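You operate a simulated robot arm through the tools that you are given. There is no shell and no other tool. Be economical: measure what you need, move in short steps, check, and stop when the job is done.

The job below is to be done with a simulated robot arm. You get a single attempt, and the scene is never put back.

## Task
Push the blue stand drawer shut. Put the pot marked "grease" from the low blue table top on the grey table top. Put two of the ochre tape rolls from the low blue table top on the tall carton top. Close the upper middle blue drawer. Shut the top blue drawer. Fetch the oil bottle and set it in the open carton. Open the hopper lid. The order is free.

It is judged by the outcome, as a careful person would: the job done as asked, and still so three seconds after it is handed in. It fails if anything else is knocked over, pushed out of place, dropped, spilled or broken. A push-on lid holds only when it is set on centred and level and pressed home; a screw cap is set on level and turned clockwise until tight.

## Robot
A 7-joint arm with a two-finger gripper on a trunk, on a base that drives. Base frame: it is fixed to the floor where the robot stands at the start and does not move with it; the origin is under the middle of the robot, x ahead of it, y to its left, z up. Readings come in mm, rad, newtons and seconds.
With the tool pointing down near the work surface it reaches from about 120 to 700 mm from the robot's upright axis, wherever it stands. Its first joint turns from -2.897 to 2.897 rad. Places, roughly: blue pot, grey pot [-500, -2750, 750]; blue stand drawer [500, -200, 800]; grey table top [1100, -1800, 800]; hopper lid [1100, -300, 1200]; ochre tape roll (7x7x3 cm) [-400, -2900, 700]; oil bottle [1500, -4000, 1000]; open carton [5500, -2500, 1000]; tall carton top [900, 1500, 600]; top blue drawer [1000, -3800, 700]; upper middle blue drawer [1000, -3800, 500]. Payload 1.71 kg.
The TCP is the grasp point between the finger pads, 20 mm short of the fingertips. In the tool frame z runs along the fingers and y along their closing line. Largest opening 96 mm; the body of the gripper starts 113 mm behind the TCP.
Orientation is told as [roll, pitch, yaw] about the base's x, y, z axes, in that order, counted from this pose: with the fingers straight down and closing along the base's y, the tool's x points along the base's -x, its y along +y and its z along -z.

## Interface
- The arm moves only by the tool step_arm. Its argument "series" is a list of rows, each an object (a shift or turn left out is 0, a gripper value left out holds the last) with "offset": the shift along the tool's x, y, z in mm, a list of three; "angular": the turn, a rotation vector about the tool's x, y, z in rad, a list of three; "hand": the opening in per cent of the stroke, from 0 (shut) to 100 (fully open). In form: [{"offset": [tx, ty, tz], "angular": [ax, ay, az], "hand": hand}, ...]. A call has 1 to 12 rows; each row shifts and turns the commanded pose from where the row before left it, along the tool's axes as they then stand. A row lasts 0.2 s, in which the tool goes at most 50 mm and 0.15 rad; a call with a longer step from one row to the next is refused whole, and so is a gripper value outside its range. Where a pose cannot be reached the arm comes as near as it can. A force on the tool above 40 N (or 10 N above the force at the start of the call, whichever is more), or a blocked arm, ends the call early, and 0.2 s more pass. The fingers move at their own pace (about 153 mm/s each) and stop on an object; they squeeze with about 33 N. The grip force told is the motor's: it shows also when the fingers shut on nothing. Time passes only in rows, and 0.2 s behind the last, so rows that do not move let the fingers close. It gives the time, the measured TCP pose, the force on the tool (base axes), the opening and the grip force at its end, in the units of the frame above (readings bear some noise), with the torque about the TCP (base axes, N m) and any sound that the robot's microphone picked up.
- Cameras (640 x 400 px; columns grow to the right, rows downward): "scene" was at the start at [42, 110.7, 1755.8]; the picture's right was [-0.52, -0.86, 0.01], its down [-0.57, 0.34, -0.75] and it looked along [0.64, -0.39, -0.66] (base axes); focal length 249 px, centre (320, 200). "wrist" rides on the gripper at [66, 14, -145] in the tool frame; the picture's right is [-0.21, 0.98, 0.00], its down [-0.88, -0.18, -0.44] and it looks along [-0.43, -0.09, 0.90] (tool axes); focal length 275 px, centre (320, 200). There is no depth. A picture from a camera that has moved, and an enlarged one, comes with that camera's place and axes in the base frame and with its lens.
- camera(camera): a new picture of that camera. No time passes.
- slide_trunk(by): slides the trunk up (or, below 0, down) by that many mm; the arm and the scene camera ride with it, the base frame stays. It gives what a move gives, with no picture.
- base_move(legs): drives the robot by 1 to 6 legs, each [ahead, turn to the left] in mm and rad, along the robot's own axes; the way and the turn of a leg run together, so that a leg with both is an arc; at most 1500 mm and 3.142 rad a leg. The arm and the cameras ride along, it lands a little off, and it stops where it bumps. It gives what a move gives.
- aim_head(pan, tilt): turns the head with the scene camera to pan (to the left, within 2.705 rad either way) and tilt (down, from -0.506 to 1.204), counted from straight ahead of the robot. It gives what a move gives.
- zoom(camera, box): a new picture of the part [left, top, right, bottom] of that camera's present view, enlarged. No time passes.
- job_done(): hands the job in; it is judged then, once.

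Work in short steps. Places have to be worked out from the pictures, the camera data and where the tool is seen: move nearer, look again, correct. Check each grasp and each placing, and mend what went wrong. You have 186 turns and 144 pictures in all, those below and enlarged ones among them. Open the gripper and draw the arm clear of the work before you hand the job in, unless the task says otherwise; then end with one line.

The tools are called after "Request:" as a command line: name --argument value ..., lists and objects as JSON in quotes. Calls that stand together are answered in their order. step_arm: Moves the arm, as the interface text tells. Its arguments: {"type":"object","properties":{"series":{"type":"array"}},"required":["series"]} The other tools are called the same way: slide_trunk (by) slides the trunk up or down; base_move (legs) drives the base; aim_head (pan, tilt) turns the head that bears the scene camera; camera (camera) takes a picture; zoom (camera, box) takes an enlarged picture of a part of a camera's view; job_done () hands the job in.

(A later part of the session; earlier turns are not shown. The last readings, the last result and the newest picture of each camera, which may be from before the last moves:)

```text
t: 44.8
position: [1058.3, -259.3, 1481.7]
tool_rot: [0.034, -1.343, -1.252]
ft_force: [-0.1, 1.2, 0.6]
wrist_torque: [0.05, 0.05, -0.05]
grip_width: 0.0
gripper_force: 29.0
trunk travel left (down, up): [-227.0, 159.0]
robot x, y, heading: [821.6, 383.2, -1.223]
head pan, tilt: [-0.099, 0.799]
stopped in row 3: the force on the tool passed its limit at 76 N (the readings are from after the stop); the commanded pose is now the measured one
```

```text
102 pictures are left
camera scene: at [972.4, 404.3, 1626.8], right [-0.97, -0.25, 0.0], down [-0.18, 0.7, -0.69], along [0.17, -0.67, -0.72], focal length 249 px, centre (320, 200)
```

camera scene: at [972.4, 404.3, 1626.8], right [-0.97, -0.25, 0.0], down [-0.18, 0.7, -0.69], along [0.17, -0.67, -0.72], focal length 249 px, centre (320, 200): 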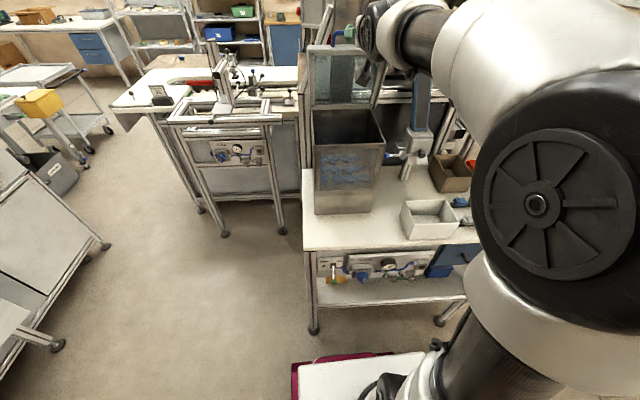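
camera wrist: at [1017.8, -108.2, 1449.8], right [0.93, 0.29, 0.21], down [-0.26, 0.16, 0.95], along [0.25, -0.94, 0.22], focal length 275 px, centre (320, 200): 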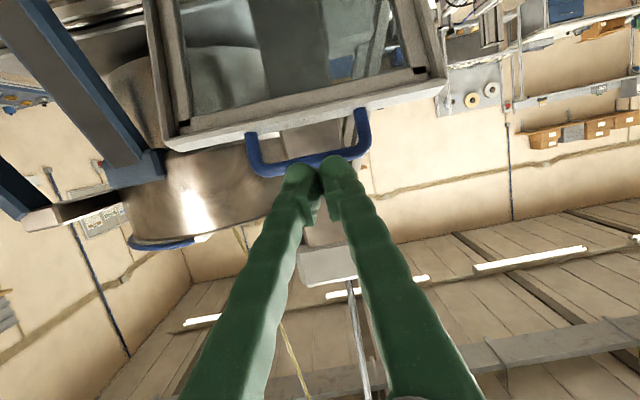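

The fingers came out of the loop and the lid holds itself at about 70°. I back off, lower to the lid's front frame, then push it further.

Request:
step_arm --series '[{"offset": [0, 0, -40]}, {"offset": [0, 0, -40]}, {"offset": [40, 0, 0]}, {"offset": [40, 0, 0]}, {}]'

Request:
base_move --legs '[[100, 0]]'

Request:
camera --camera "wrist"

Request:
camera --camera "scene"

```text
t: 46.0
position: [1030.3, -205.1, 1403.7]
tool_rot: [0.052, -1.314, -1.269]
ft_force: [-2.2, 1.0, -0.1]
wrist_torque: [0.01, -0.01, 0.18]
grip_width: 0.1
gripper_force: 29.1
trunk travel left (down, up): [-227.0, 159.0]
robot x, y, heading: [821.2, 385.7, -1.224]
head pan, tilt: [-0.099, 0.799]
```

```text
t: 47.1
position: [1045.7, -244.3, 1430.9]
tool_rot: [0.066, -1.361, -1.287]
ft_force: [-0.1, 2.3, 1.6]
wrist_torque: [0.09, 0.07, 0.0]
grip_width: 0.1
gripper_force: 29.6
trunk travel left (down, up): [-227.0, 159.0]
robot x, y, heading: [855.4, 289.2, -1.224]
head pan, tilt: [-0.099, 0.799]
```

```text
101 pictures are left
camera wrist: at [1006.2, -93.2, 1396.3], right [0.93, 0.29, 0.22], down [-0.27, 0.17, 0.95], along [0.24, -0.94, 0.24], focal length 275 px, centre (320, 200)
```

wrist: 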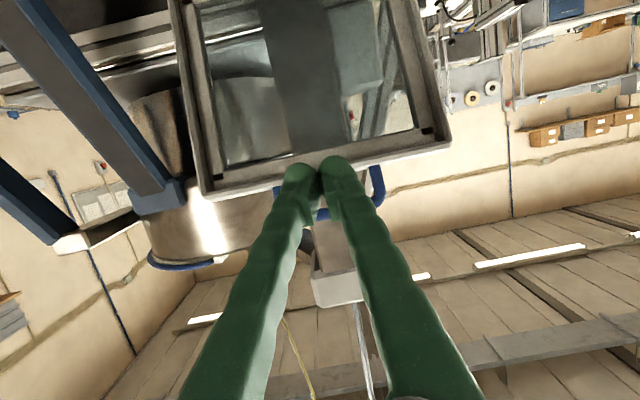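

```text
100 pictures are left
camera scene: at [987.1, 357.3, 1626.5], right [-0.97, -0.24, 0.0], down [-0.17, 0.68, -0.72], along [0.18, -0.69, -0.7], focal length 249 px, centre (320, 200)
```

scene: 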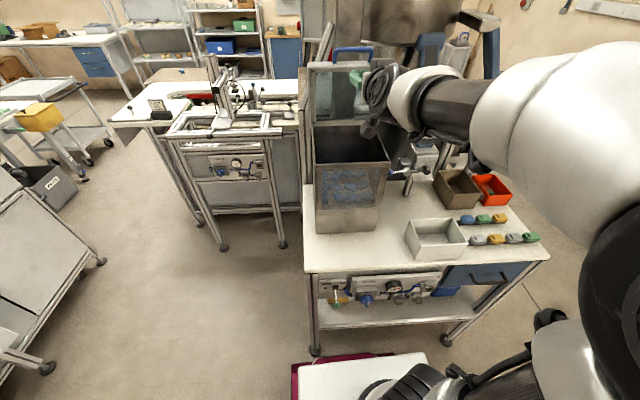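

The frame is now close ahead of the fingertips. I push forward gently against it.

Request:
step_arm --series '[{}, {"offset": [-3, 0, 20]}, {"offset": [-3, 0, 20]}, {"offset": [-3, 0, 20]}, {"offset": [-3, 0, 20]}, {"offset": [-3, 0, 15]}, {}]'

Request:
camera --camera "wrist"

Request:
camera --camera "scene"

```text
t: 48.7
position: [1093.0, -373.8, 1403.8]
tool_rot: [0.053, -1.327, -1.274]
ft_force: [-2.9, 10.7, -1.2]
wrist_torque: [0.06, -0.12, -0.06]
grip_width: 0.1
gripper_force: 29.7
trunk travel left (down, up): [-227.0, 159.0]
robot x, y, heading: [856.4, 288.2, -1.228]
head pan, tilt: [-0.099, 0.799]
```

```text
99 pictures are left
camera wrist: at [1052.9, -220.4, 1374.7], right [0.93, 0.29, 0.21], down [-0.26, 0.14, 0.96], along [0.24, -0.95, 0.21], focal length 275 px, centre (320, 200)
```

wrist: 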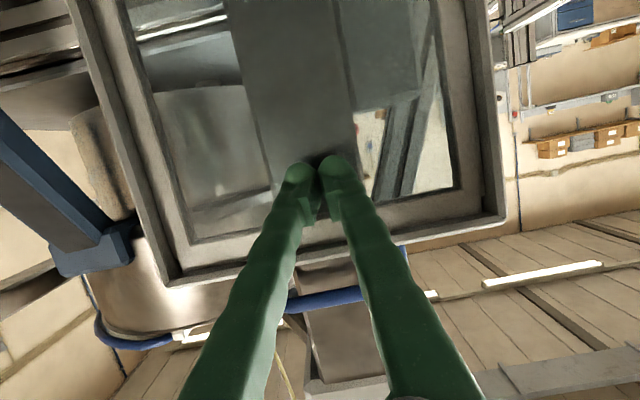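

```text
98 pictures are left
camera scene: at [1004.6, 311.6, 1626.0], right [-0.97, -0.24, 0.0], down [-0.18, 0.7, -0.69], along [0.17, -0.67, -0.72], focal length 249 px, centre (320, 200)
```

scene: 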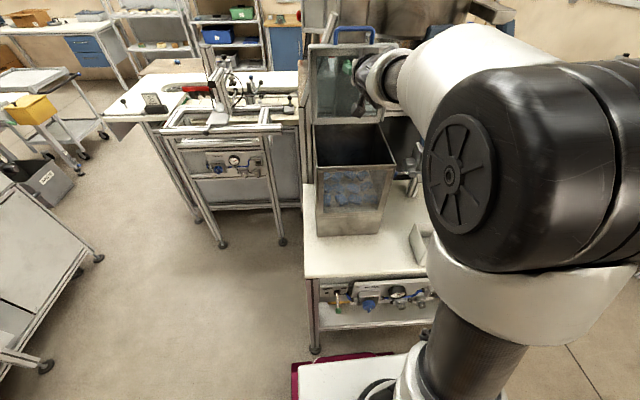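

The lid is at about 80°. I continue gently.

Request:
step_arm --series '[{"offset": [-2, 0, 12]}, {"offset": [-2, 0, 12]}, {"offset": [-2, 0, 12]}, {"offset": [-2, 0, 12]}, {}]'

Request:
camera --camera "wrist"

```text
t: 49.5
position: [1092.0, -374.4, 1416.0]
tool_rot: [0.066, -1.351, -1.291]
ft_force: [-44.9, 130.2, 4.4]
wrist_torque: [-0.72, 0.6, -0.69]
grip_width: 6.0
gripper_force: 29.3
trunk travel left (down, up): [-227.0, 159.0]
robot x, y, heading: [859.4, 285.6, -1.226]
head pan, tilt: [-0.099, 0.799]
stopped in row 3: the force on the tool passed its limit at 67 N (the readings are from after the stop); the commanded pose is now the measured one
```

```text
97 pictures are left
camera wrist: at [1054.9, -222.1, 1384.8], right [0.93, 0.29, 0.22], down [-0.27, 0.16, 0.95], along [0.24, -0.94, 0.23], focal length 275 px, centre (320, 200)
```

wrist: 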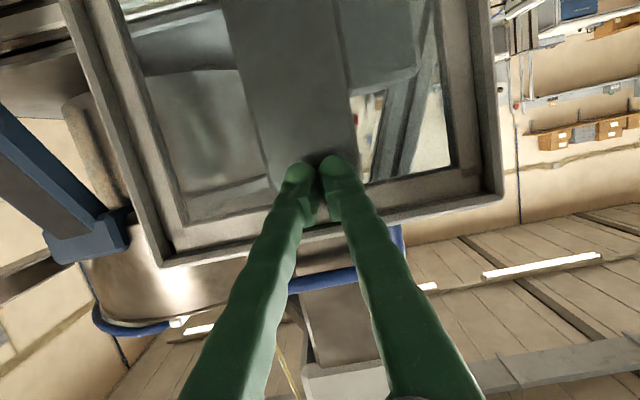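

The lid has reached its stop. I back off right away and check that it stays open.

Request:
step_arm --series '[{"offset": [0, 0, -20]}, {"offset": [0, 0, -40]}, {"offset": [0, 0, -40]}, {"offset": [0, 0, -40]}, {}]'

Request:
camera --camera "wrist"

Request:
camera --camera "scene"

```text
t: 50.7
position: [1058.1, -270.9, 1434.7]
tool_rot: [0.056, -1.33, -1.279]
ft_force: [1.1, -1.8, -0.7]
wrist_torque: [0.02, 0.01, 0.03]
grip_width: 0.0
gripper_force: 29.5
trunk travel left (down, up): [-227.0, 159.0]
robot x, y, heading: [856.0, 290.1, -1.221]
head pan, tilt: [-0.099, 0.799]
```

```text
96 pictures are left
camera wrist: at [1017.2, -118.7, 1404.9], right [0.93, 0.29, 0.21], down [-0.26, 0.14, 0.95], along [0.24, -0.95, 0.21], focal length 275 px, centre (320, 200)
```

wrist: 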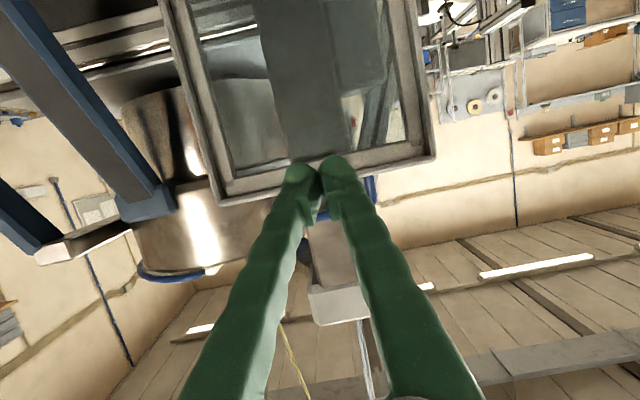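

```text
95 pictures are left
camera scene: at [992.8, 342.4, 1626.5], right [-0.97, -0.24, 0.0], down [-0.17, 0.68, -0.71], along [0.17, -0.69, -0.7], focal length 249 px, centre (320, 200)
```

scene: 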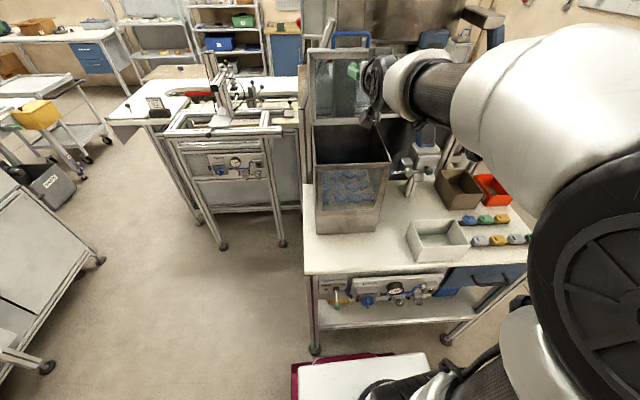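

The lid stays open. I back the base away and check the blue drawer from here.

Request:
base_move --legs '[[-350, 0]]'

Request:
aim_head --pan -0.35 --tilt 0.75

Request:
camera --camera "scene"

Request:
zoom --camera "scene" --box '[160, 120, 360, 300]'

```text
t: 53.1
position: [943.8, 37.0, 1426.7]
tool_rot: [0.055, -1.316, -1.276]
ft_force: [0.1, 0.3, -0.5]
wrist_torque: [-0.03, -0.01, -0.02]
grip_width: 0.3
gripper_force: 30.2
trunk travel left (down, up): [-227.0, 159.0]
robot x, y, heading: [738.5, 615.8, -1.227]
head pan, tilt: [-0.099, 0.799]
```

```text
t: 53.8
position: [933.5, 68.0, 1439.2]
tool_rot: [0.052, -1.338, -1.272]
ft_force: [1.1, -0.8, 0.5]
wrist_torque: [0.02, -0.02, 0.01]
grip_width: 0.0
gripper_force: 29.6
trunk travel left (down, up): [-227.0, 159.0]
robot x, y, heading: [741.1, 612.0, -1.227]
head pan, tilt: [-0.351, 0.75]
```

```text
94 pictures are left
camera scene: at [854.8, 666.7, 1630.3], right [-1.0, 0.01, -0.01], down [0.01, 0.67, -0.74], along [0.0, -0.74, -0.67], focal length 249 px, centre (320, 200)
```

scene: 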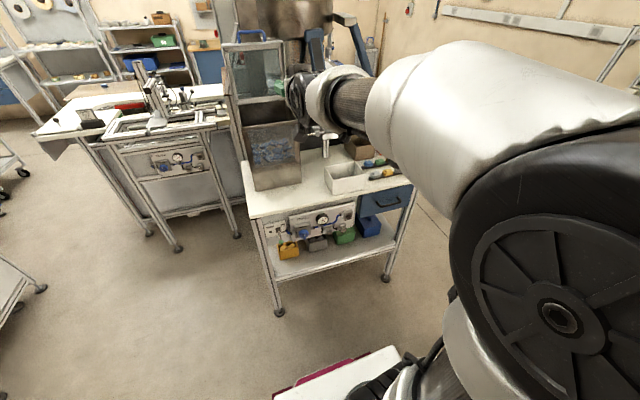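

```text
2.22 times, centred on (260, 210) of scene
camera zoom: at [854.8, 666.7, 1630.3], right [-1.0, 0.01, -0.01], down [0.01, 0.67, -0.74], along [0.0, -0.74, -0.67], focal length 554 px, centre (453, 178)
```

zoom: 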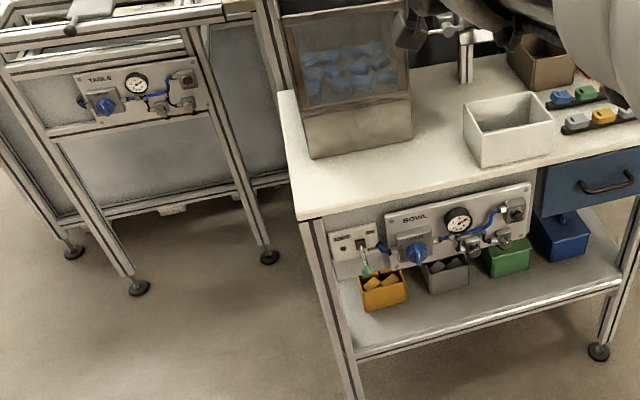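

The drawer looks flush and shut. I fold the arm to a compact tool-down pose and open the hand before driving on.

Request:
step_arm --series '[{"angular": [0, 0.15, 0], "offset": [-20, 0, 0]}, {"angular": [0, 0.15, 0], "offset": [-20, 0, 0]}, {"angular": [0, 0.15, 0], "offset": [-10, 0, -10]}, {"angular": [0, 0.15, 0], "offset": [0, 0, -10]}, {"angular": [0, 0.15, 0], "offset": [10, 0, 0]}, {"angular": [0, 0.15, 0], "offset": [20, 0, 0]}, {"angular": [0, 0.15, 0], "offset": [30, 0, 0]}, {"angular": [0, 0.15, 0], "offset": [30, 0, 0]}, {"angular": [0, 0.12, 0], "offset": [40, 0, 0]}, {"offset": [45, 0, 0]}, {"offset": [45, 0, 0]}, {"offset": [45, 0, 0]}]'

Request:
aim_head --pan -0.9 --tilt 0.35

Request:
camera --camera "scene"

Request:
aim_head --pan 0.3 --tilt 0.3

Request:
camera --camera "scene"

```text
t: 56.4
position: [851.1, 294.9, 1450.7]
tool_rot: [0.013, -0.02, -1.223]
ft_force: [-0.8, 0.3, 0.1]
wrist_torque: [-0.05, -0.03, -0.01]
grip_width: 0.0
gripper_force: 30.3
out of reach, approached as far as the arm can: row 9
trunk travel left (down, up): [-227.0, 159.0]
robot x, y, heading: [736.8, 617.9, -1.228]
head pan, tilt: [-0.351, 0.75]
```

```text
t: 57.4
position: [851.8, 289.8, 1449.3]
tool_rot: [0.013, -0.015, -1.221]
ft_force: [-0.2, 0.0, -0.1]
wrist_torque: [-0.08, -0.03, 0.03]
grip_width: 0.1
gripper_force: 29.6
trunk travel left (down, up): [-227.0, 159.0]
robot x, y, heading: [737.3, 613.7, -1.224]
head pan, tilt: [-0.901, 0.351]
```

```text
92 pictures are left
camera scene: at [824.4, 619.8, 1665.6], right [-0.85, 0.53, 0.01], down [0.18, 0.31, -0.94], along [-0.5, -0.79, -0.35], focal length 249 px, centre (320, 200)
```

scene: 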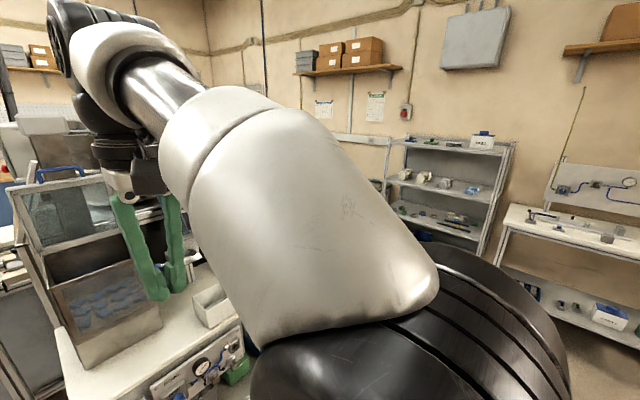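

```text
t: 58.8
position: [852.5, 290.1, 1450.0]
tool_rot: [0.014, -0.014, -1.221]
ft_force: [0.5, -0.1, 0.4]
wrist_torque: [0.02, 0.02, 0.01]
grip_width: 0.2
gripper_force: 29.4
trunk travel left (down, up): [-227.0, 159.0]
robot x, y, heading: [738.1, 617.4, -1.224]
head pan, tilt: [0.3, 0.3]
```

```text
91 pictures are left
camera scene: at [929.9, 623.1, 1669.9], right [-0.8, -0.6, 0.0], down [-0.18, 0.25, -0.95], along [0.57, -0.76, -0.31], focal length 249 px, centre (320, 200)
```

scene: 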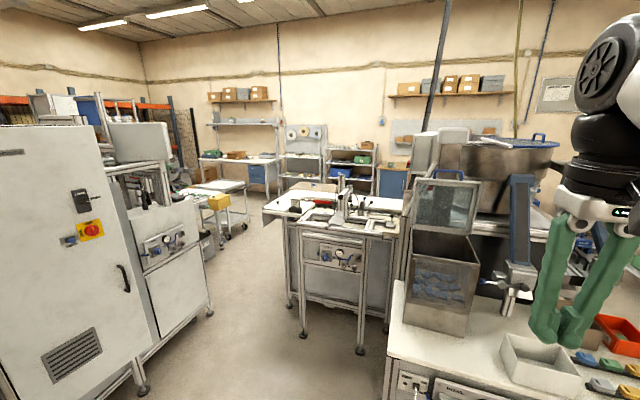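

I now drive round to the corridor side at about (-100, 0), facing -y, to view the low blue table.

Request:
base_move --legs '[[0, -1.281], [1040, 0], [0, 1.007]]'

Request:
aim_head --pan 0.0 --tilt 0.4

Request:
camera --camera "scene"

```text
t: 71.3
position: [-89.0, -342.4, 1449.3]
tool_rot: [0.014, -0.015, -1.511]
ft_force: [-0.1, -0.9, -0.1]
wrist_torque: [0.01, -0.03, 0.0]
grip_width: 0.2
gripper_force: 29.5
trunk travel left (down, up): [-227.0, 159.0]
robot x, y, heading: [-108.3, 3.9, -1.515]
head pan, tilt: [0.3, 0.3]
```

```text
t: 72.2
position: [-90.6, -331.5, 1450.6]
tool_rot: [0.012, -0.021, -1.512]
ft_force: [-0.5, -1.4, -0.4]
wrist_torque: [0.15, 0.0, 0.01]
grip_width: 0.1
gripper_force: 28.9
trunk travel left (down, up): [-227.0, 159.0]
robot x, y, heading: [-104.4, 3.6, -1.515]
head pan, tilt: [0.0, 0.4]
```

```text
90 pictures are left
camera scene: at [51.5, -56.4, 1660.2], right [-1.0, -0.06, 0.0], down [-0.02, 0.41, -0.91], along [0.05, -0.91, -0.41], focal length 249 px, centre (320, 200)
```

scene: 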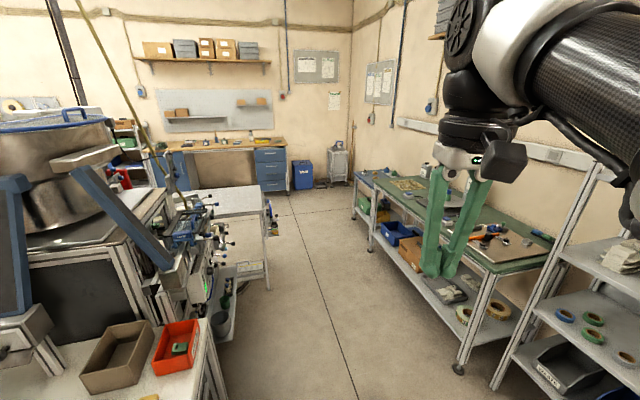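

The corridor is clear, the blue drawers are at the far wall, the grey table left and the low blue table far right. I zoom on these.

Request:
zoom --camera "scene" --box '[330, 140, 450, 250]'

Request:
zoom --camera "scene" --box '[140, 110, 340, 300]'

```text
3.64 times, centred on (390, 195) of scene
camera zoom: at [51.5, -56.4, 1660.2], right [-1.0, -0.06, 0.0], down [-0.02, 0.41, -0.91], along [0.05, -0.91, -0.41], focal length 906 px, centre (66, 218)
```

zoom: 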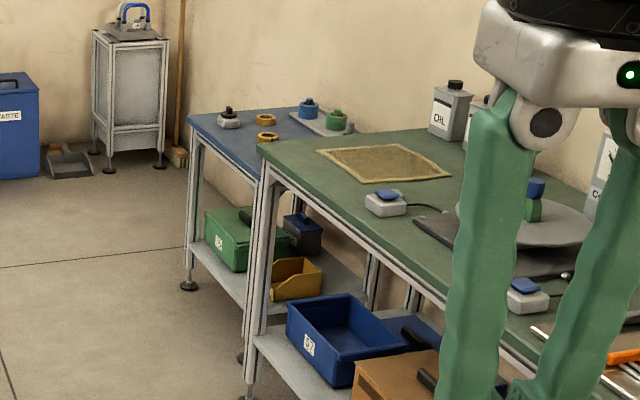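

```text
2.11 times, centred on (240, 205) of scene
camera zoom: at [51.5, -56.4, 1660.2], right [-1.0, -0.06, 0.0], down [-0.02, 0.41, -0.91], along [0.05, -0.91, -0.41], focal length 524 px, centre (488, 190)
```

zoom: 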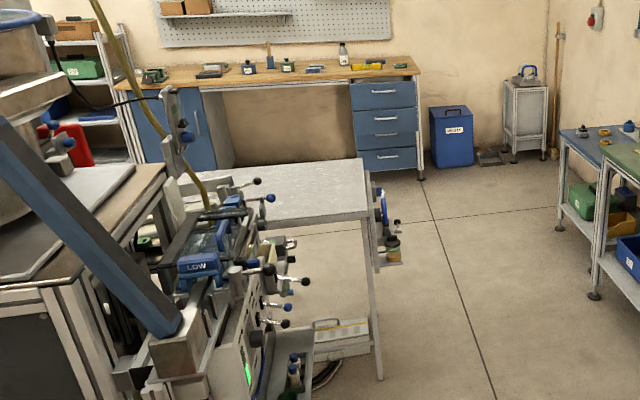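

The rolls and the grey pot are on the low blue table near (-430, -2850). I drive down the corridor to about (150, -2640) and face that table.

Request:
base_move --legs '[[0, 0.04], [1400, 0], [1256, 0], [0, -1.312]]'

Request:
aim_head --pan 0.0 --tilt 0.85

Request:
camera --camera "scene"

Request:
camera --camera "wrist"

```text
t: 90.2
position: [-146.8, -2740.2, 1455.4]
tool_rot: [0.013, -0.029, -2.774]
ft_force: [-0.3, -0.8, 0.1]
wrist_torque: [0.01, 0.01, 0.01]
grip_width: 0.1
gripper_force: 29.8
trunk travel left (down, up): [-227.0, 159.0]
robot x, y, heading: [154.1, -2625.7, -2.773]
head pan, tilt: [0.0, 0.4]
```

```text
t: 91.1
position: [-135.4, -2736.1, 1456.1]
tool_rot: [0.013, -0.038, -2.773]
ft_force: [-1.8, -0.6, -0.7]
wrist_torque: [0.05, -0.12, -0.02]
grip_width: 0.0
gripper_force: 29.5
trunk travel left (down, up): [-227.0, 159.0]
robot x, y, heading: [153.8, -2629.5, -2.777]
head pan, tilt: [0.0, 0.85]
```

```text
87 pictures are left
camera scene: at [164.4, -2792.8, 1621.5], right [-0.36, 0.93, 0.0], down [0.71, 0.27, -0.64], along [-0.6, -0.23, -0.77], focal length 249 px, centre (320, 200)
```

scene: 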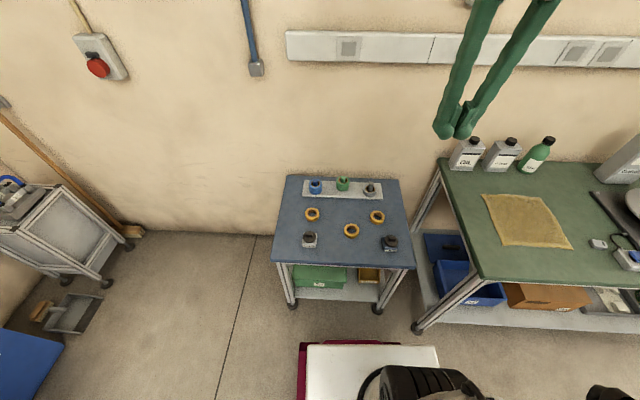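

```text
86 pictures are left
camera wrist: at [-64.8, -2721.4, 1599.2], right [0.16, -0.99, 0.02], down [-0.87, -0.13, 0.47], along [-0.46, -0.09, -0.88], focal length 275 px, centre (320, 200)
```

wrist: 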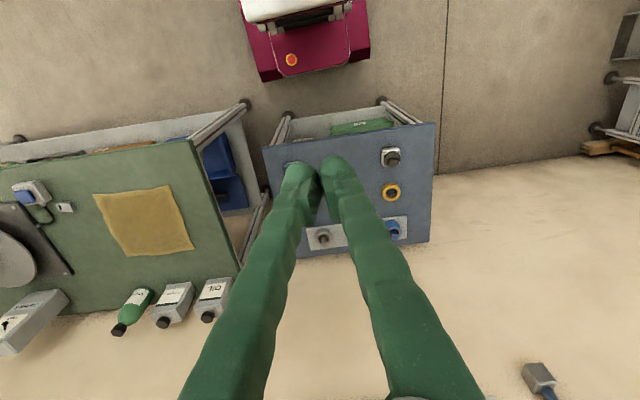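

I see three ochre rolls and five pots. I zoom to read the labels.

Request:
zoom --camera "scene" --box '[260, 165, 430, 275]'

```text
3.64 times, centred on (345, 220) of scene
camera zoom: at [164.4, -2792.8, 1621.5], right [-0.36, 0.93, 0.0], down [0.71, 0.27, -0.64], along [-0.6, -0.23, -0.77], focal length 906 px, centre (229, 127)
```

zoom: 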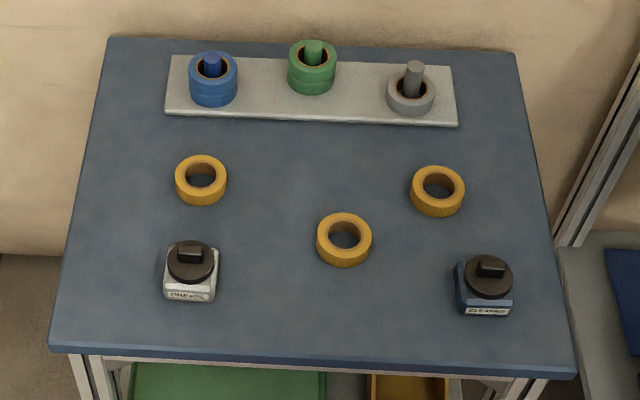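

The back row are rolls on pegs; the two pots are at the front. I zoom in on both labels.

Request:
zoom --camera "scene" --box '[298, 225, 322, 250]'

Request:
zoom --camera "scene" --box '[378, 229, 402, 254]'

```text
16.00 times, centred on (310, 238) of scene
camera zoom: at [164.4, -2792.8, 1621.5], right [-0.36, 0.93, 0.0], down [0.71, 0.27, -0.64], along [-0.6, -0.23, -0.77], focal length 3985 px, centre (480, -400)
```

zoom: 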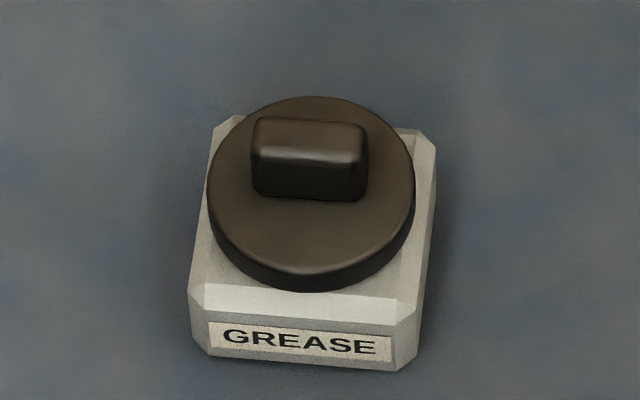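

```text
16.00 times, centred on (390, 242) of scene
camera zoom: at [164.4, -2792.8, 1621.5], right [-0.36, 0.93, 0.0], down [0.71, 0.27, -0.64], along [-0.6, -0.23, -0.77], focal length 3985 px, centre (-800, -464)
```

zoom: 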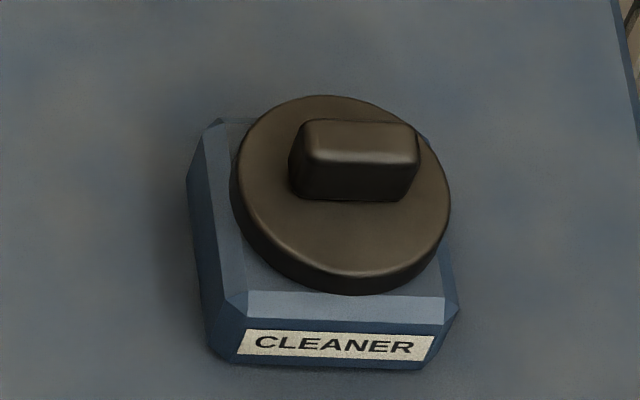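

The grease pot is front-left, at about [-339, -3032], top at z ≈ 705. I drive 120 mm closer, lower the trunk fully, and move the open gripper above it.

Request:
base_move --legs '[[120, 0]]'

Request:
slide_trunk --by -226

Request:
step_arm --series '[{"offset": [-30, 33, 0], "hand": 100}, {"offset": [-30, 33, 0]}, {"offset": [-30, 33, 0]}, {"offset": [-30, 33, 0]}, {"offset": [-30, 33, 0]}, {"offset": [0, 20, 20]}, {"offset": [0, 0, 50]}, {"offset": [0, 0, 50]}, {"offset": [0, 0, 50]}, {}]'

Request:
camera --camera "wrist"

Request:
camera --camera "scene"

```text
t: 92.3
position: [-227.7, -2770.7, 1461.9]
tool_rot: [0.013, -0.054, -2.775]
ft_force: [-1.6, -0.2, 1.1]
wrist_torque: [0.08, -0.18, 0.0]
grip_width: 0.0
gripper_force: 29.3
trunk travel left (down, up): [-227.0, 159.0]
robot x, y, heading: [45.7, -2671.8, -2.779]
head pan, tilt: [0.0, 0.85]
```

```text
t: 94.7
position: [-258.9, -2782.5, 1229.2]
tool_rot: [0.013, -0.03, -2.772]
ft_force: [1.0, 1.2, -0.6]
wrist_torque: [-0.06, 0.03, 0.0]
grip_width: 0.0
gripper_force: 29.6
trunk travel left (down, up): [-1.0, 385.0]
robot x, y, heading: [46.6, -2675.8, -2.78]
head pan, tilt: [0.0, 0.85]
```

```text
t: 96.9
position: [-311.9, -2975.4, 1065.7]
tool_rot: [0.014, -0.035, -2.775]
ft_force: [-0.5, 0.1, -0.1]
wrist_torque: [0.02, 0.0, -0.04]
grip_width: 95.9
gripper_force: 0.1
out of reach, approached as far as the arm can: row 5
trunk travel left (down, up): [-1.0, 385.0]
robot x, y, heading: [43.9, -2677.3, -2.781]
head pan, tilt: [0.0, 0.85]
```

```text
82 pictures are left
camera wrist: at [-241.0, -2960.8, 1207.4], right [0.16, -0.99, 0.02], down [-0.87, -0.13, 0.47], along [-0.46, -0.09, -0.88], focal length 275 px, centre (320, 200)
```

wrist: 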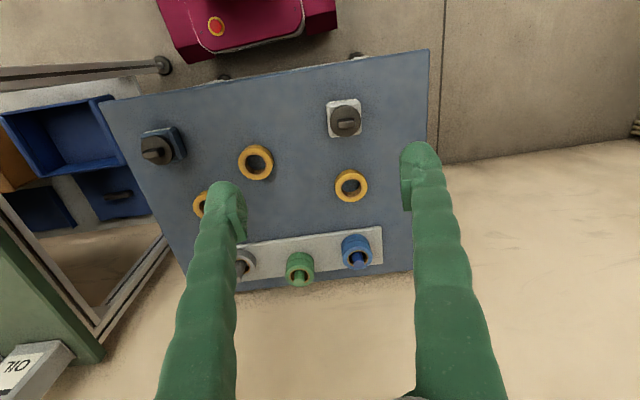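

```text
81 pictures are left
camera scene: at [60.9, -2832.5, 1396.5], right [-0.36, 0.93, 0.0], down [0.71, 0.27, -0.65], along [-0.61, -0.23, -0.76], focal length 249 px, centre (320, 200)
```

scene: 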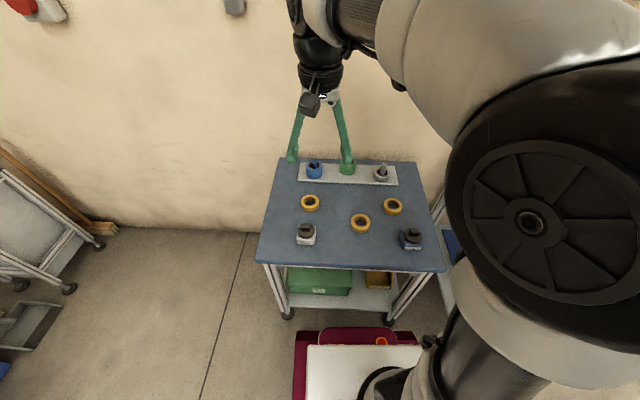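

The pot is at about [-336, -3031]. I level the tool, shift 42 forward and 44 left, and come down partway.

Request:
step_arm --series '[{"offset": [-21, 22, 0], "angular": [0, 0.033, 0]}, {"offset": [-21, 22, 0], "angular": [0, 0, -0.012]}, {"offset": [0, 0, 45]}, {"offset": [0, 0, 45]}, {"offset": [0, 0, 45]}, {"offset": [0, 0, 45]}, {"offset": [0, 0, 45]}, {"offset": [0, 0, 40]}, {}]'

Request:
camera --camera "wrist"

Request:
zoom --camera "scene" --box '[240, 140, 440, 280]'

```text
t: 98.9
position: [-334.8, -3035.7, 801.8]
tool_rot: [0.013, -0.005, -2.764]
ft_force: [-0.5, 0.0, 0.2]
wrist_torque: [0.02, -0.03, -0.03]
grip_width: 96.2
gripper_force: 0.0
trunk travel left (down, up): [-1.0, 385.0]
robot x, y, heading: [44.4, -2674.3, -2.779]
head pan, tilt: [0.0, 0.85]
```

```text
80 pictures are left
camera wrist: at [-268.8, -3021.7, 946.4], right [0.17, -0.99, 0.01], down [-0.88, -0.15, 0.45], along [-0.44, -0.09, -0.9], focal length 275 px, centre (320, 200)
```

wrist: 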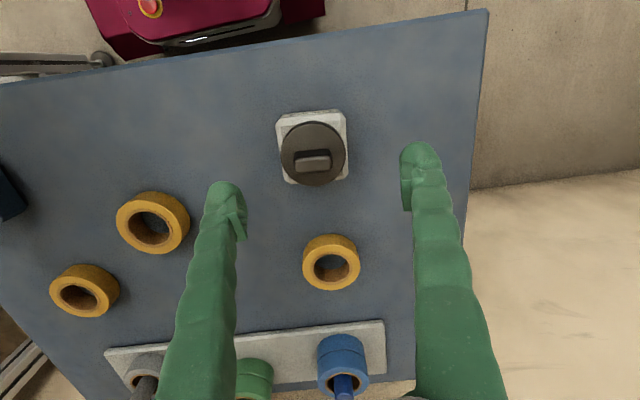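

```text
2.86 times, centred on (340, 210) of scene
camera zoom: at [60.7, -2832.6, 1396.5], right [-0.36, 0.93, 0.0], down [0.71, 0.27, -0.65], along [-0.6, -0.23, -0.76], focal length 712 px, centre (263, 171)
```

zoom: 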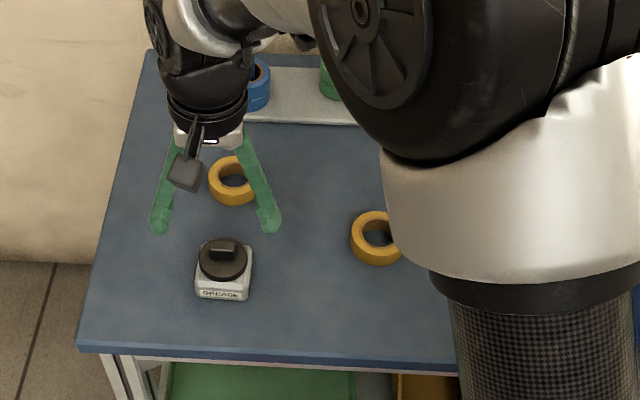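

The pot is between the fingers, table top is about z = 660. I shift 6 mm right and go down to grip the body low.

Request:
step_arm --series '[{"offset": [0, -6, 20]}, {"offset": [0, 0, 30]}, {"offset": [0, 0, 30]}, {"offset": [0, 0, 20]}, {"offset": [0, 0, 12]}, {}]'

Request:
camera --camera "wrist"

Request:
zoom --camera "scene" --box '[260, 180, 360, 270]'

```text
t: 100.3
position: [-328.7, -3028.9, 701.5]
tool_rot: [0.016, -0.026, -2.761]
ft_force: [-1.0, 1.0, 1.1]
wrist_torque: [0.02, 0.05, 0.03]
grip_width: 95.8
gripper_force: 0.0
trunk travel left (down, up): [-1.0, 385.0]
robot x, y, heading: [42.1, -2670.1, -2.781]
head pan, tilt: [0.0, 0.85]
stopped in row 6: the force on the tool passed its limit at 44 N (the readings are from after the stop); the commanded pose is now the measured one
```

```text
78 pictures are left
camera wrist: at [-260.1, -3013.3, 844.1], right [0.17, -0.98, 0.02], down [-0.87, -0.14, 0.46], along [-0.45, -0.1, -0.89], focal length 275 px, centre (320, 200)
```

wrist: 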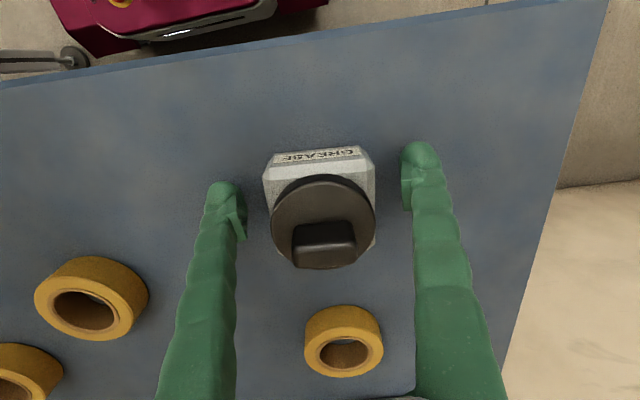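

```text
4.44 times, centred on (310, 225) of scene
camera zoom: at [61.6, -2832.1, 1396.4], right [-0.36, 0.93, 0.0], down [0.71, 0.27, -0.65], along [-0.61, -0.23, -0.76], focal length 1107 px, centre (364, 89)
```

zoom: 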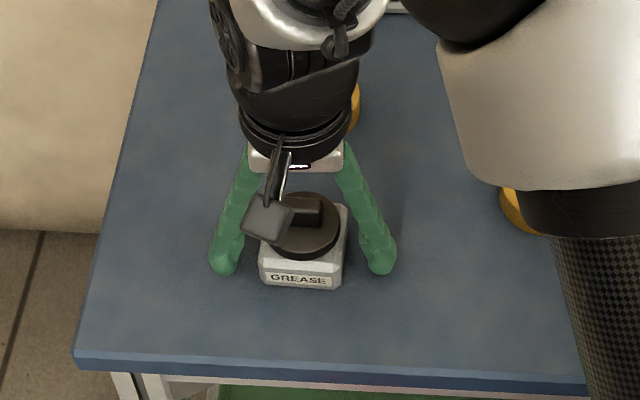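

The tips touched the table beside the pot. I lift 2 mm and close on the body.

Request:
step_arm --series '[{"offset": [0, 0, -2]}, {"hand": 50}, {"hand": 0}, {}, {}]'

Request:
camera --camera "wrist"

```text
t: 101.5
position: [-330.0, -3029.4, 703.5]
tool_rot: [0.015, -0.026, -2.763]
ft_force: [-0.4, -0.4, 9.5]
wrist_torque: [0.02, -0.1, -0.24]
grip_width: 64.5
gripper_force: 32.8
trunk travel left (down, up): [-1.0, 385.0]
robot x, y, heading: [44.8, -2670.3, -2.78]
head pan, tilt: [0.0, 0.85]
```

```text
76 pictures are left
camera wrist: at [-261.1, -3013.6, 846.0], right [0.17, -0.98, 0.02], down [-0.87, -0.14, 0.46], along [-0.45, -0.1, -0.89], focal length 275 px, centre (320, 200)
```

wrist: 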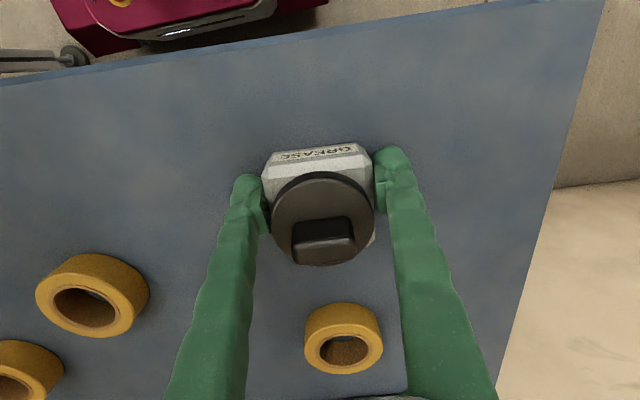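

The pot is gripped (64.5 mm). I lift it and check.

Request:
step_arm --series '[{"offset": [0, 0, -10]}, {"offset": [0, 0, -25]}, {"offset": [0, 0, -40]}, {"offset": [0, 0, -45]}, {"offset": [0, 0, -45]}, {"offset": [0, 0, -45]}, {"offset": [0, 0, -45]}, {"offset": [40, -10, 0]}, {"offset": [40, -20, 0]}, {"offset": [40, -20, 0]}, {}]'

Request:
camera --camera "wrist"

```text
t: 103.9
position: [-232.4, -2931.3, 953.1]
tool_rot: [0.015, -0.025, -2.761]
ft_force: [0.4, 0.0, 1.0]
wrist_torque: [0.0, 0.06, -0.01]
grip_width: 0.0
gripper_force: 29.8
trunk travel left (down, up): [-1.0, 385.0]
robot x, y, heading: [41.6, -2672.4, -2.785]
head pan, tilt: [0.0, 0.85]
```

```text
75 pictures are left
camera wrist: at [-163.2, -2915.6, 1096.3], right [0.17, -0.98, 0.02], down [-0.87, -0.14, 0.46], along [-0.45, -0.1, -0.89], focal length 275 px, centre (320, 200)
```

wrist: 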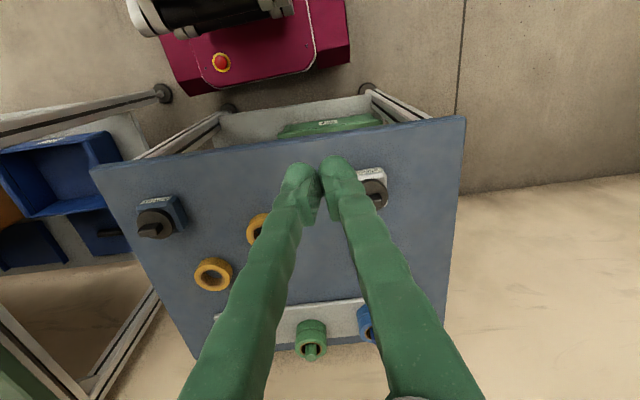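

The pot slipped out and is still on the table. I open the hand, move over it again and look at where it stands.

Request:
step_arm --series '[{"hand": 100}, {}]'

Request:
zoom --camera "wrist" --box '[220, 100, 480, 320]'

Request:
zoom --camera "scene" --box '[280, 210, 340, 250]'

```text
t: 104.5
position: [-232.6, -2932.0, 952.4]
tool_rot: [0.016, -0.026, -2.762]
ft_force: [0.2, -0.4, -0.4]
wrist_torque: [0.01, -0.01, -0.03]
grip_width: 96.0
gripper_force: 0.0
trunk travel left (down, up): [-1.0, 385.0]
robot x, y, heading: [49.0, -2675.6, -2.778]
head pan, tilt: [0.0, 0.85]
```

```text
1.82 times, centred on (350, 210) of wrist
camera zoom: at [-163.5, -2916.0, 1096.2], right [0.17, -0.98, 0.02], down [-0.87, -0.14, 0.46], along [-0.45, -0.1, -0.89], focal length 500 px, centre (266, 182)
```

zoom: 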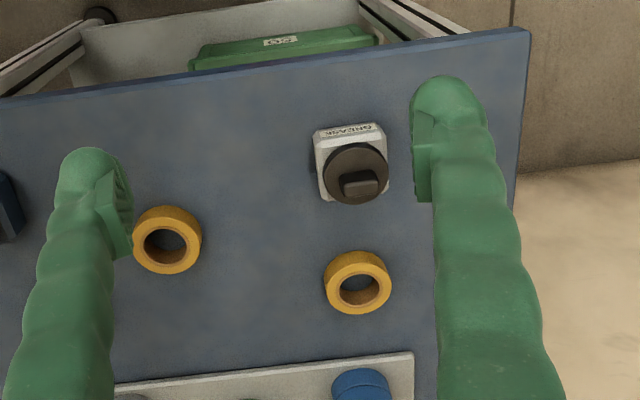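

```text
10.00 times, centred on (310, 230) of scene
camera zoom: at [61.2, -2832.2, 1396.5], right [-0.36, 0.93, 0.0], down [0.71, 0.27, -0.65], along [-0.61, -0.23, -0.76], focal length 2491 px, centre (420, -100)
```

zoom: 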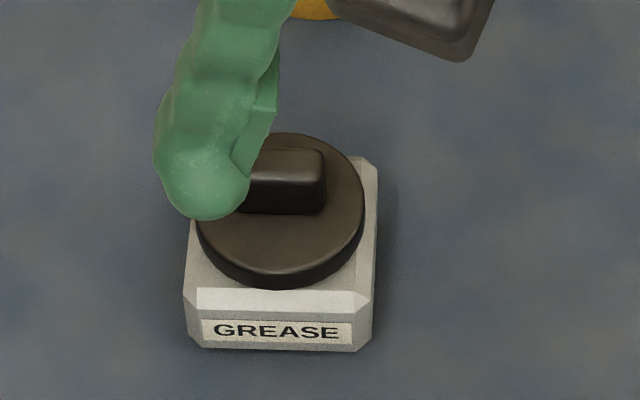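

The pot sits about 0.085 rad rotated from my grip, so the pads only bit on edges. I align the tool yaw and go back over it.

Request:
step_arm --series '[{"offset": [-40, 25, 0], "angular": [0, 0.02, 0.045]}, {"offset": [-40, 20, 0], "angular": [0, 0, 0.04]}, {"offset": [-32, 13, 10]}, {"offset": [0, 0, 45]}, {"offset": [0, 0, 45]}, {"offset": [0, 0, 45]}, {"offset": [0, 0, 30]}, {}]'

Request:
camera --camera "wrist"

```text
t: 106.3
position: [-319.2, -3026.2, 779.7]
tool_rot: [0.015, -0.003, -2.845]
ft_force: [0.2, -0.5, -0.5]
wrist_torque: [0.01, 0.0, 0.0]
grip_width: 96.2
gripper_force: 0.1
trunk travel left (down, up): [-1.0, 385.0]
robot x, y, heading: [39.4, -2673.9, -2.775]
head pan, tilt: [0.0, 0.85]
```

```text
72 pictures are left
camera wrist: at [-251.6, -3017.8, 924.7], right [0.09, -1.0, 0.02], down [-0.89, -0.07, 0.45], along [-0.44, -0.05, -0.9], focal length 275 px, centre (320, 200)
```

wrist: 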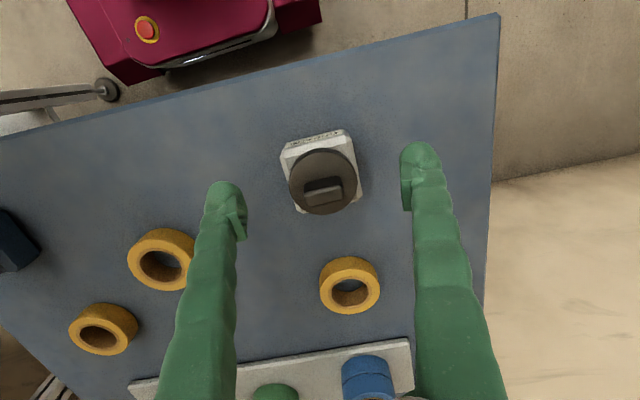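

Now aligned; the pot's centre is 10 mm ahead. I descend to just above the table and close.

Request:
step_arm --series '[{"offset": [-10, 0, 25]}, {"offset": [0, 0, 30]}, {"offset": [0, 0, 14]}, {"offset": [0, 0, 6]}, {}, {"hand": 40}, {"hand": 0}, {}, {}]'

Request:
camera --camera "wrist"

```text
t: 108.3
position: [-328.5, -3030.7, 705.1]
tool_rot: [0.017, -0.003, -2.846]
ft_force: [-0.3, 1.2, -0.6]
wrist_torque: [-0.04, 0.02, 0.0]
grip_width: 61.9
gripper_force: 33.2
trunk travel left (down, up): [-1.0, 385.0]
robot x, y, heading: [43.2, -2672.3, -2.779]
head pan, tilt: [0.0, 0.85]
```

```text
71 pictures are left
camera wrist: at [-261.2, -3022.3, 850.2], right [0.09, -1.0, 0.02], down [-0.89, -0.07, 0.44], along [-0.44, -0.05, -0.9], focal length 275 px, centre (320, 200)
```

wrist: 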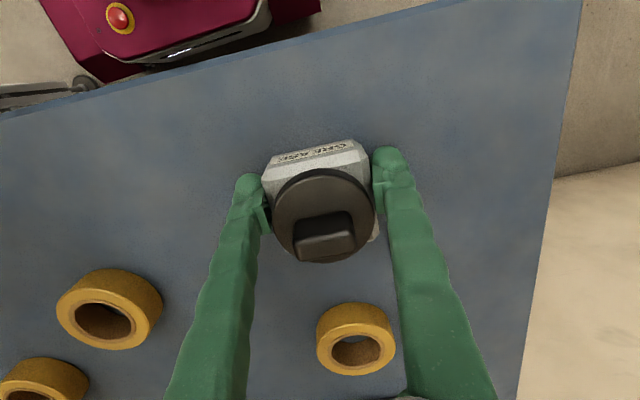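

Width is now 61.9 mm, a flat grip. I lift slowly.

Request:
step_arm --series '[{"offset": [0, 0, -8]}, {"offset": [0, 0, -12]}, {"offset": [0, 0, -15]}, {"offset": [0, 0, -20]}, {}]'

```text
t: 109.5
position: [-326.6, -3030.5, 760.1]
tool_rot: [0.017, -0.003, -2.848]
ft_force: [0.0, -0.8, -5.2]
wrist_torque: [0.0, -0.03, -0.02]
grip_width: 61.6
gripper_force: 32.7
trunk travel left (down, up): [-1.0, 385.0]
robot x, y, heading: [43.3, -2672.6, -2.781]
head pan, tilt: [0.0, 0.85]
heard: snap
```

The pot is lifted (5 N); a "snap" was heard, so I check by picture while tucking the arm in.

Request:
step_arm --series '[{"offset": [0, 0, -30]}, {"offset": [0, 0, -40]}, {"offset": [0, 0, -40]}, {"offset": [10, -20, -30]}, {"offset": [20, -28, 0]}, {"offset": [20, -28, 0]}, {"offset": [20, -28, 0]}, {"offset": [20, -28, 0]}, {"offset": [20, -28, 0]}, {"offset": [20, -28, 0]}, {}]'

Request:
camera --camera "wrist"

```text
t: 111.9
position: [-259.9, -2808.9, 897.2]
tool_rot: [0.016, -0.004, -2.846]
ft_force: [-0.5, 0.3, -4.1]
wrist_torque: [-0.01, 0.01, 0.03]
grip_width: 61.5
gripper_force: 33.4
trunk travel left (down, up): [-1.0, 385.0]
robot x, y, heading: [47.1, -2672.0, -2.773]
head pan, tilt: [0.0, 0.85]
```

```text
70 pictures are left
camera wrist: at [-191.9, -2801.2, 1041.9], right [0.09, -1.0, 0.02], down [-0.89, -0.07, 0.45], along [-0.44, -0.05, -0.9], focal length 275 px, centre (320, 200)
```

wrist: 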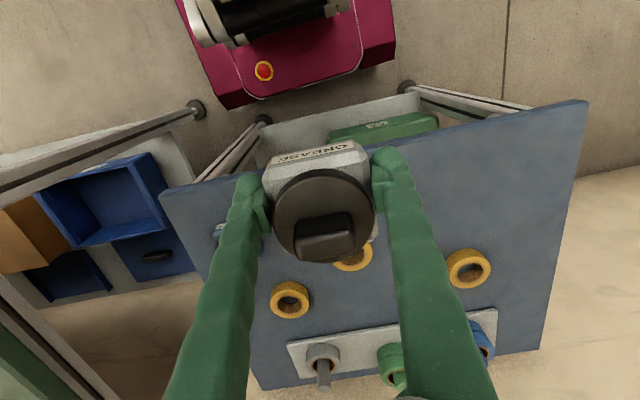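

The pot is held well. I raise the trunk and drive to the grey table's open side at about (248, -2156).

Request:
slide_trunk --by 180

Request:
base_move --legs '[[-150, 0], [0, -2.07], [465, 0], [0, -1.09]]'

Request:
camera --camera "scene"

Request:
camera --camera "wrist"

```text
t: 113.9
position: [-259.1, -2810.7, 1075.8]
tool_rot: [0.016, -0.004, -2.846]
ft_force: [0.0, -0.7, -5.4]
wrist_torque: [0.01, -0.04, 0.03]
grip_width: 61.4
gripper_force: 33.7
trunk travel left (down, up): [-181.0, 205.0]
robot x, y, heading: [47.5, -2668.4, -2.781]
head pan, tilt: [0.0, 0.85]
```

```text
t: 127.0
position: [544.8, -2026.7, 1075.7]
tool_rot: [0.015, -0.004, 0.288]
ft_force: [0.3, 0.4, -4.9]
wrist_torque: [-0.01, 0.04, -0.03]
grip_width: 61.0
gripper_force: 32.8
trunk travel left (down, up): [-181.0, 205.0]
robot x, y, heading: [240.7, -2161.9, 0.351]
head pan, tilt: [0.0, 0.85]
heard: snap
```

```text
69 pictures are left
camera scene: at [228.8, -2001.4, 1576.2], right [0.35, -0.94, 0.0], down [-0.71, -0.27, -0.65], along [0.61, 0.23, -0.76], focal length 249 px, centre (320, 200)
```

scene: 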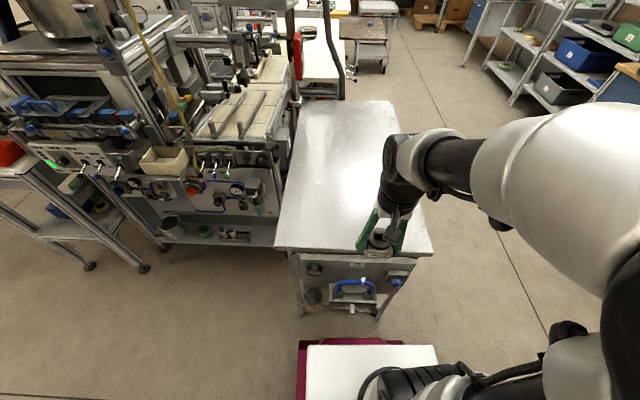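

```text
68 pictures are left
camera wrist: at [479.0, -2033.2, 1221.4], right [-0.08, 1.0, 0.02], down [0.89, 0.07, 0.44], along [0.44, 0.05, -0.9], focal length 275 px, centre (320, 200)
```

wrist: 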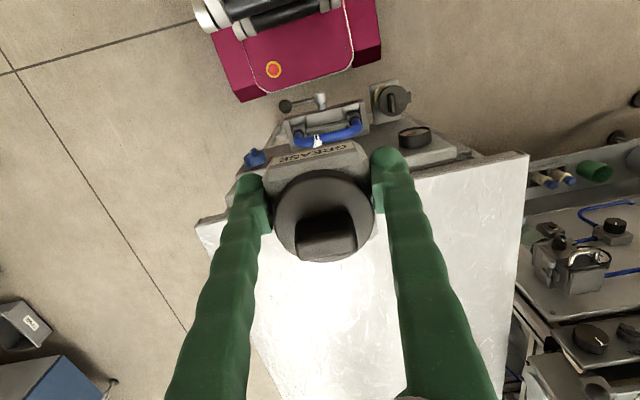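

The grey table is empty with its top at z ≈ 829. I move the pot over about [784, -1918] and lower the trunk by 120 mm.

Request:
step_arm --series '[{"offset": [-37, 5, 0]}, {"offset": [-37, 5, 0]}, {"offset": [-37, 5, 0]}, {"offset": [-37, 5, 0]}, {"offset": [-37, 5, 0]}, {"offset": [-37, 5, 0]}, {"offset": [-37, 5, 0]}, {}]'

Request:
slide_trunk --by -120

Request:
step_arm --series '[{"offset": [0, 0, 30]}, {"offset": [0, 0, 30]}, {"offset": [0, 0, 20]}, {"offset": [0, 0, 10]}, {}]'

Request:
camera --camera "wrist"

Request:
camera --camera "scene"

```text
t: 128.8
position: [768.4, -1923.9, 1087.5]
tool_rot: [0.018, -0.018, 0.288]
ft_force: [0.1, 0.2, -5.3]
wrist_torque: [-0.02, 0.01, 0.0]
grip_width: 60.8
gripper_force: 32.9
trunk travel left (down, up): [-181.0, 205.0]
robot x, y, heading: [239.9, -2160.5, 0.359]
head pan, tilt: [0.0, 0.85]
```

```text
t: 130.3
position: [768.2, -1923.8, 966.6]
tool_rot: [0.018, -0.02, 0.288]
ft_force: [0.1, -0.2, -5.0]
wrist_torque: [-0.03, 0.02, -0.01]
grip_width: 60.8
gripper_force: 33.4
trunk travel left (down, up): [-61.0, 325.0]
robot x, y, heading: [242.7, -2160.9, 0.357]
head pan, tilt: [0.0, 0.85]
```

```text
t: 131.5
position: [768.7, -1921.9, 876.1]
tool_rot: [0.016, -0.02, 0.289]
ft_force: [0.1, -0.4, -3.9]
wrist_torque: [-0.01, 0.08, 0.01]
grip_width: 60.7
gripper_force: 33.1
trunk travel left (down, up): [-61.0, 325.0]
robot x, y, heading: [240.9, -2160.5, 0.361]
head pan, tilt: [0.0, 0.85]
```

```text
67 pictures are left
camera wrist: at [701.0, -1930.3, 1019.5], right [-0.08, 1.0, 0.02], down [0.89, 0.06, 0.46], along [0.45, 0.06, -0.89], focal length 275 px, centre (320, 200)
```

wrist: 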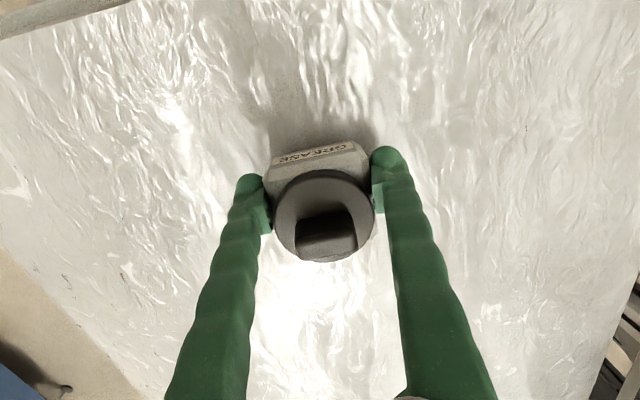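

```text
66 pictures are left
camera scene: at [227.2, -2001.9, 1455.3], right [0.35, -0.94, 0.0], down [-0.71, -0.27, -0.65], along [0.61, 0.23, -0.76], focal length 249 px, centre (320, 200)
```

scene: 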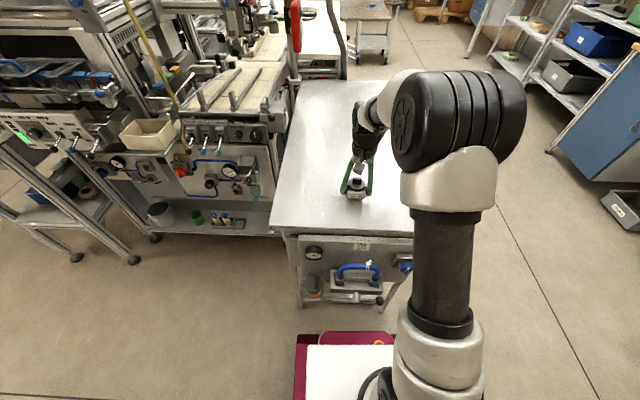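

About 25 mm above the top. I level slightly and lower in small steps until it touches.

Request:
step_arm --series '[{"angular": [0, 0.016, 0]}, {"offset": [0, 0, 8]}, {"offset": [0, 0, 6]}, {"offset": [0, 0, 4]}, {"offset": [0, 0, 4]}, {}]'

```text
t: 132.9
position: [768.9, -1923.2, 858.4]
tool_rot: [0.018, -0.008, 0.287]
ft_force: [0.3, -1.9, 23.7]
wrist_torque: [0.23, 0.1, -0.02]
grip_width: 61.2
gripper_force: 33.2
trunk travel left (down, up): [-61.0, 325.0]
robot x, y, heading: [239.8, -2163.8, 0.358]
head pan, tilt: [0.0, 0.85]
```

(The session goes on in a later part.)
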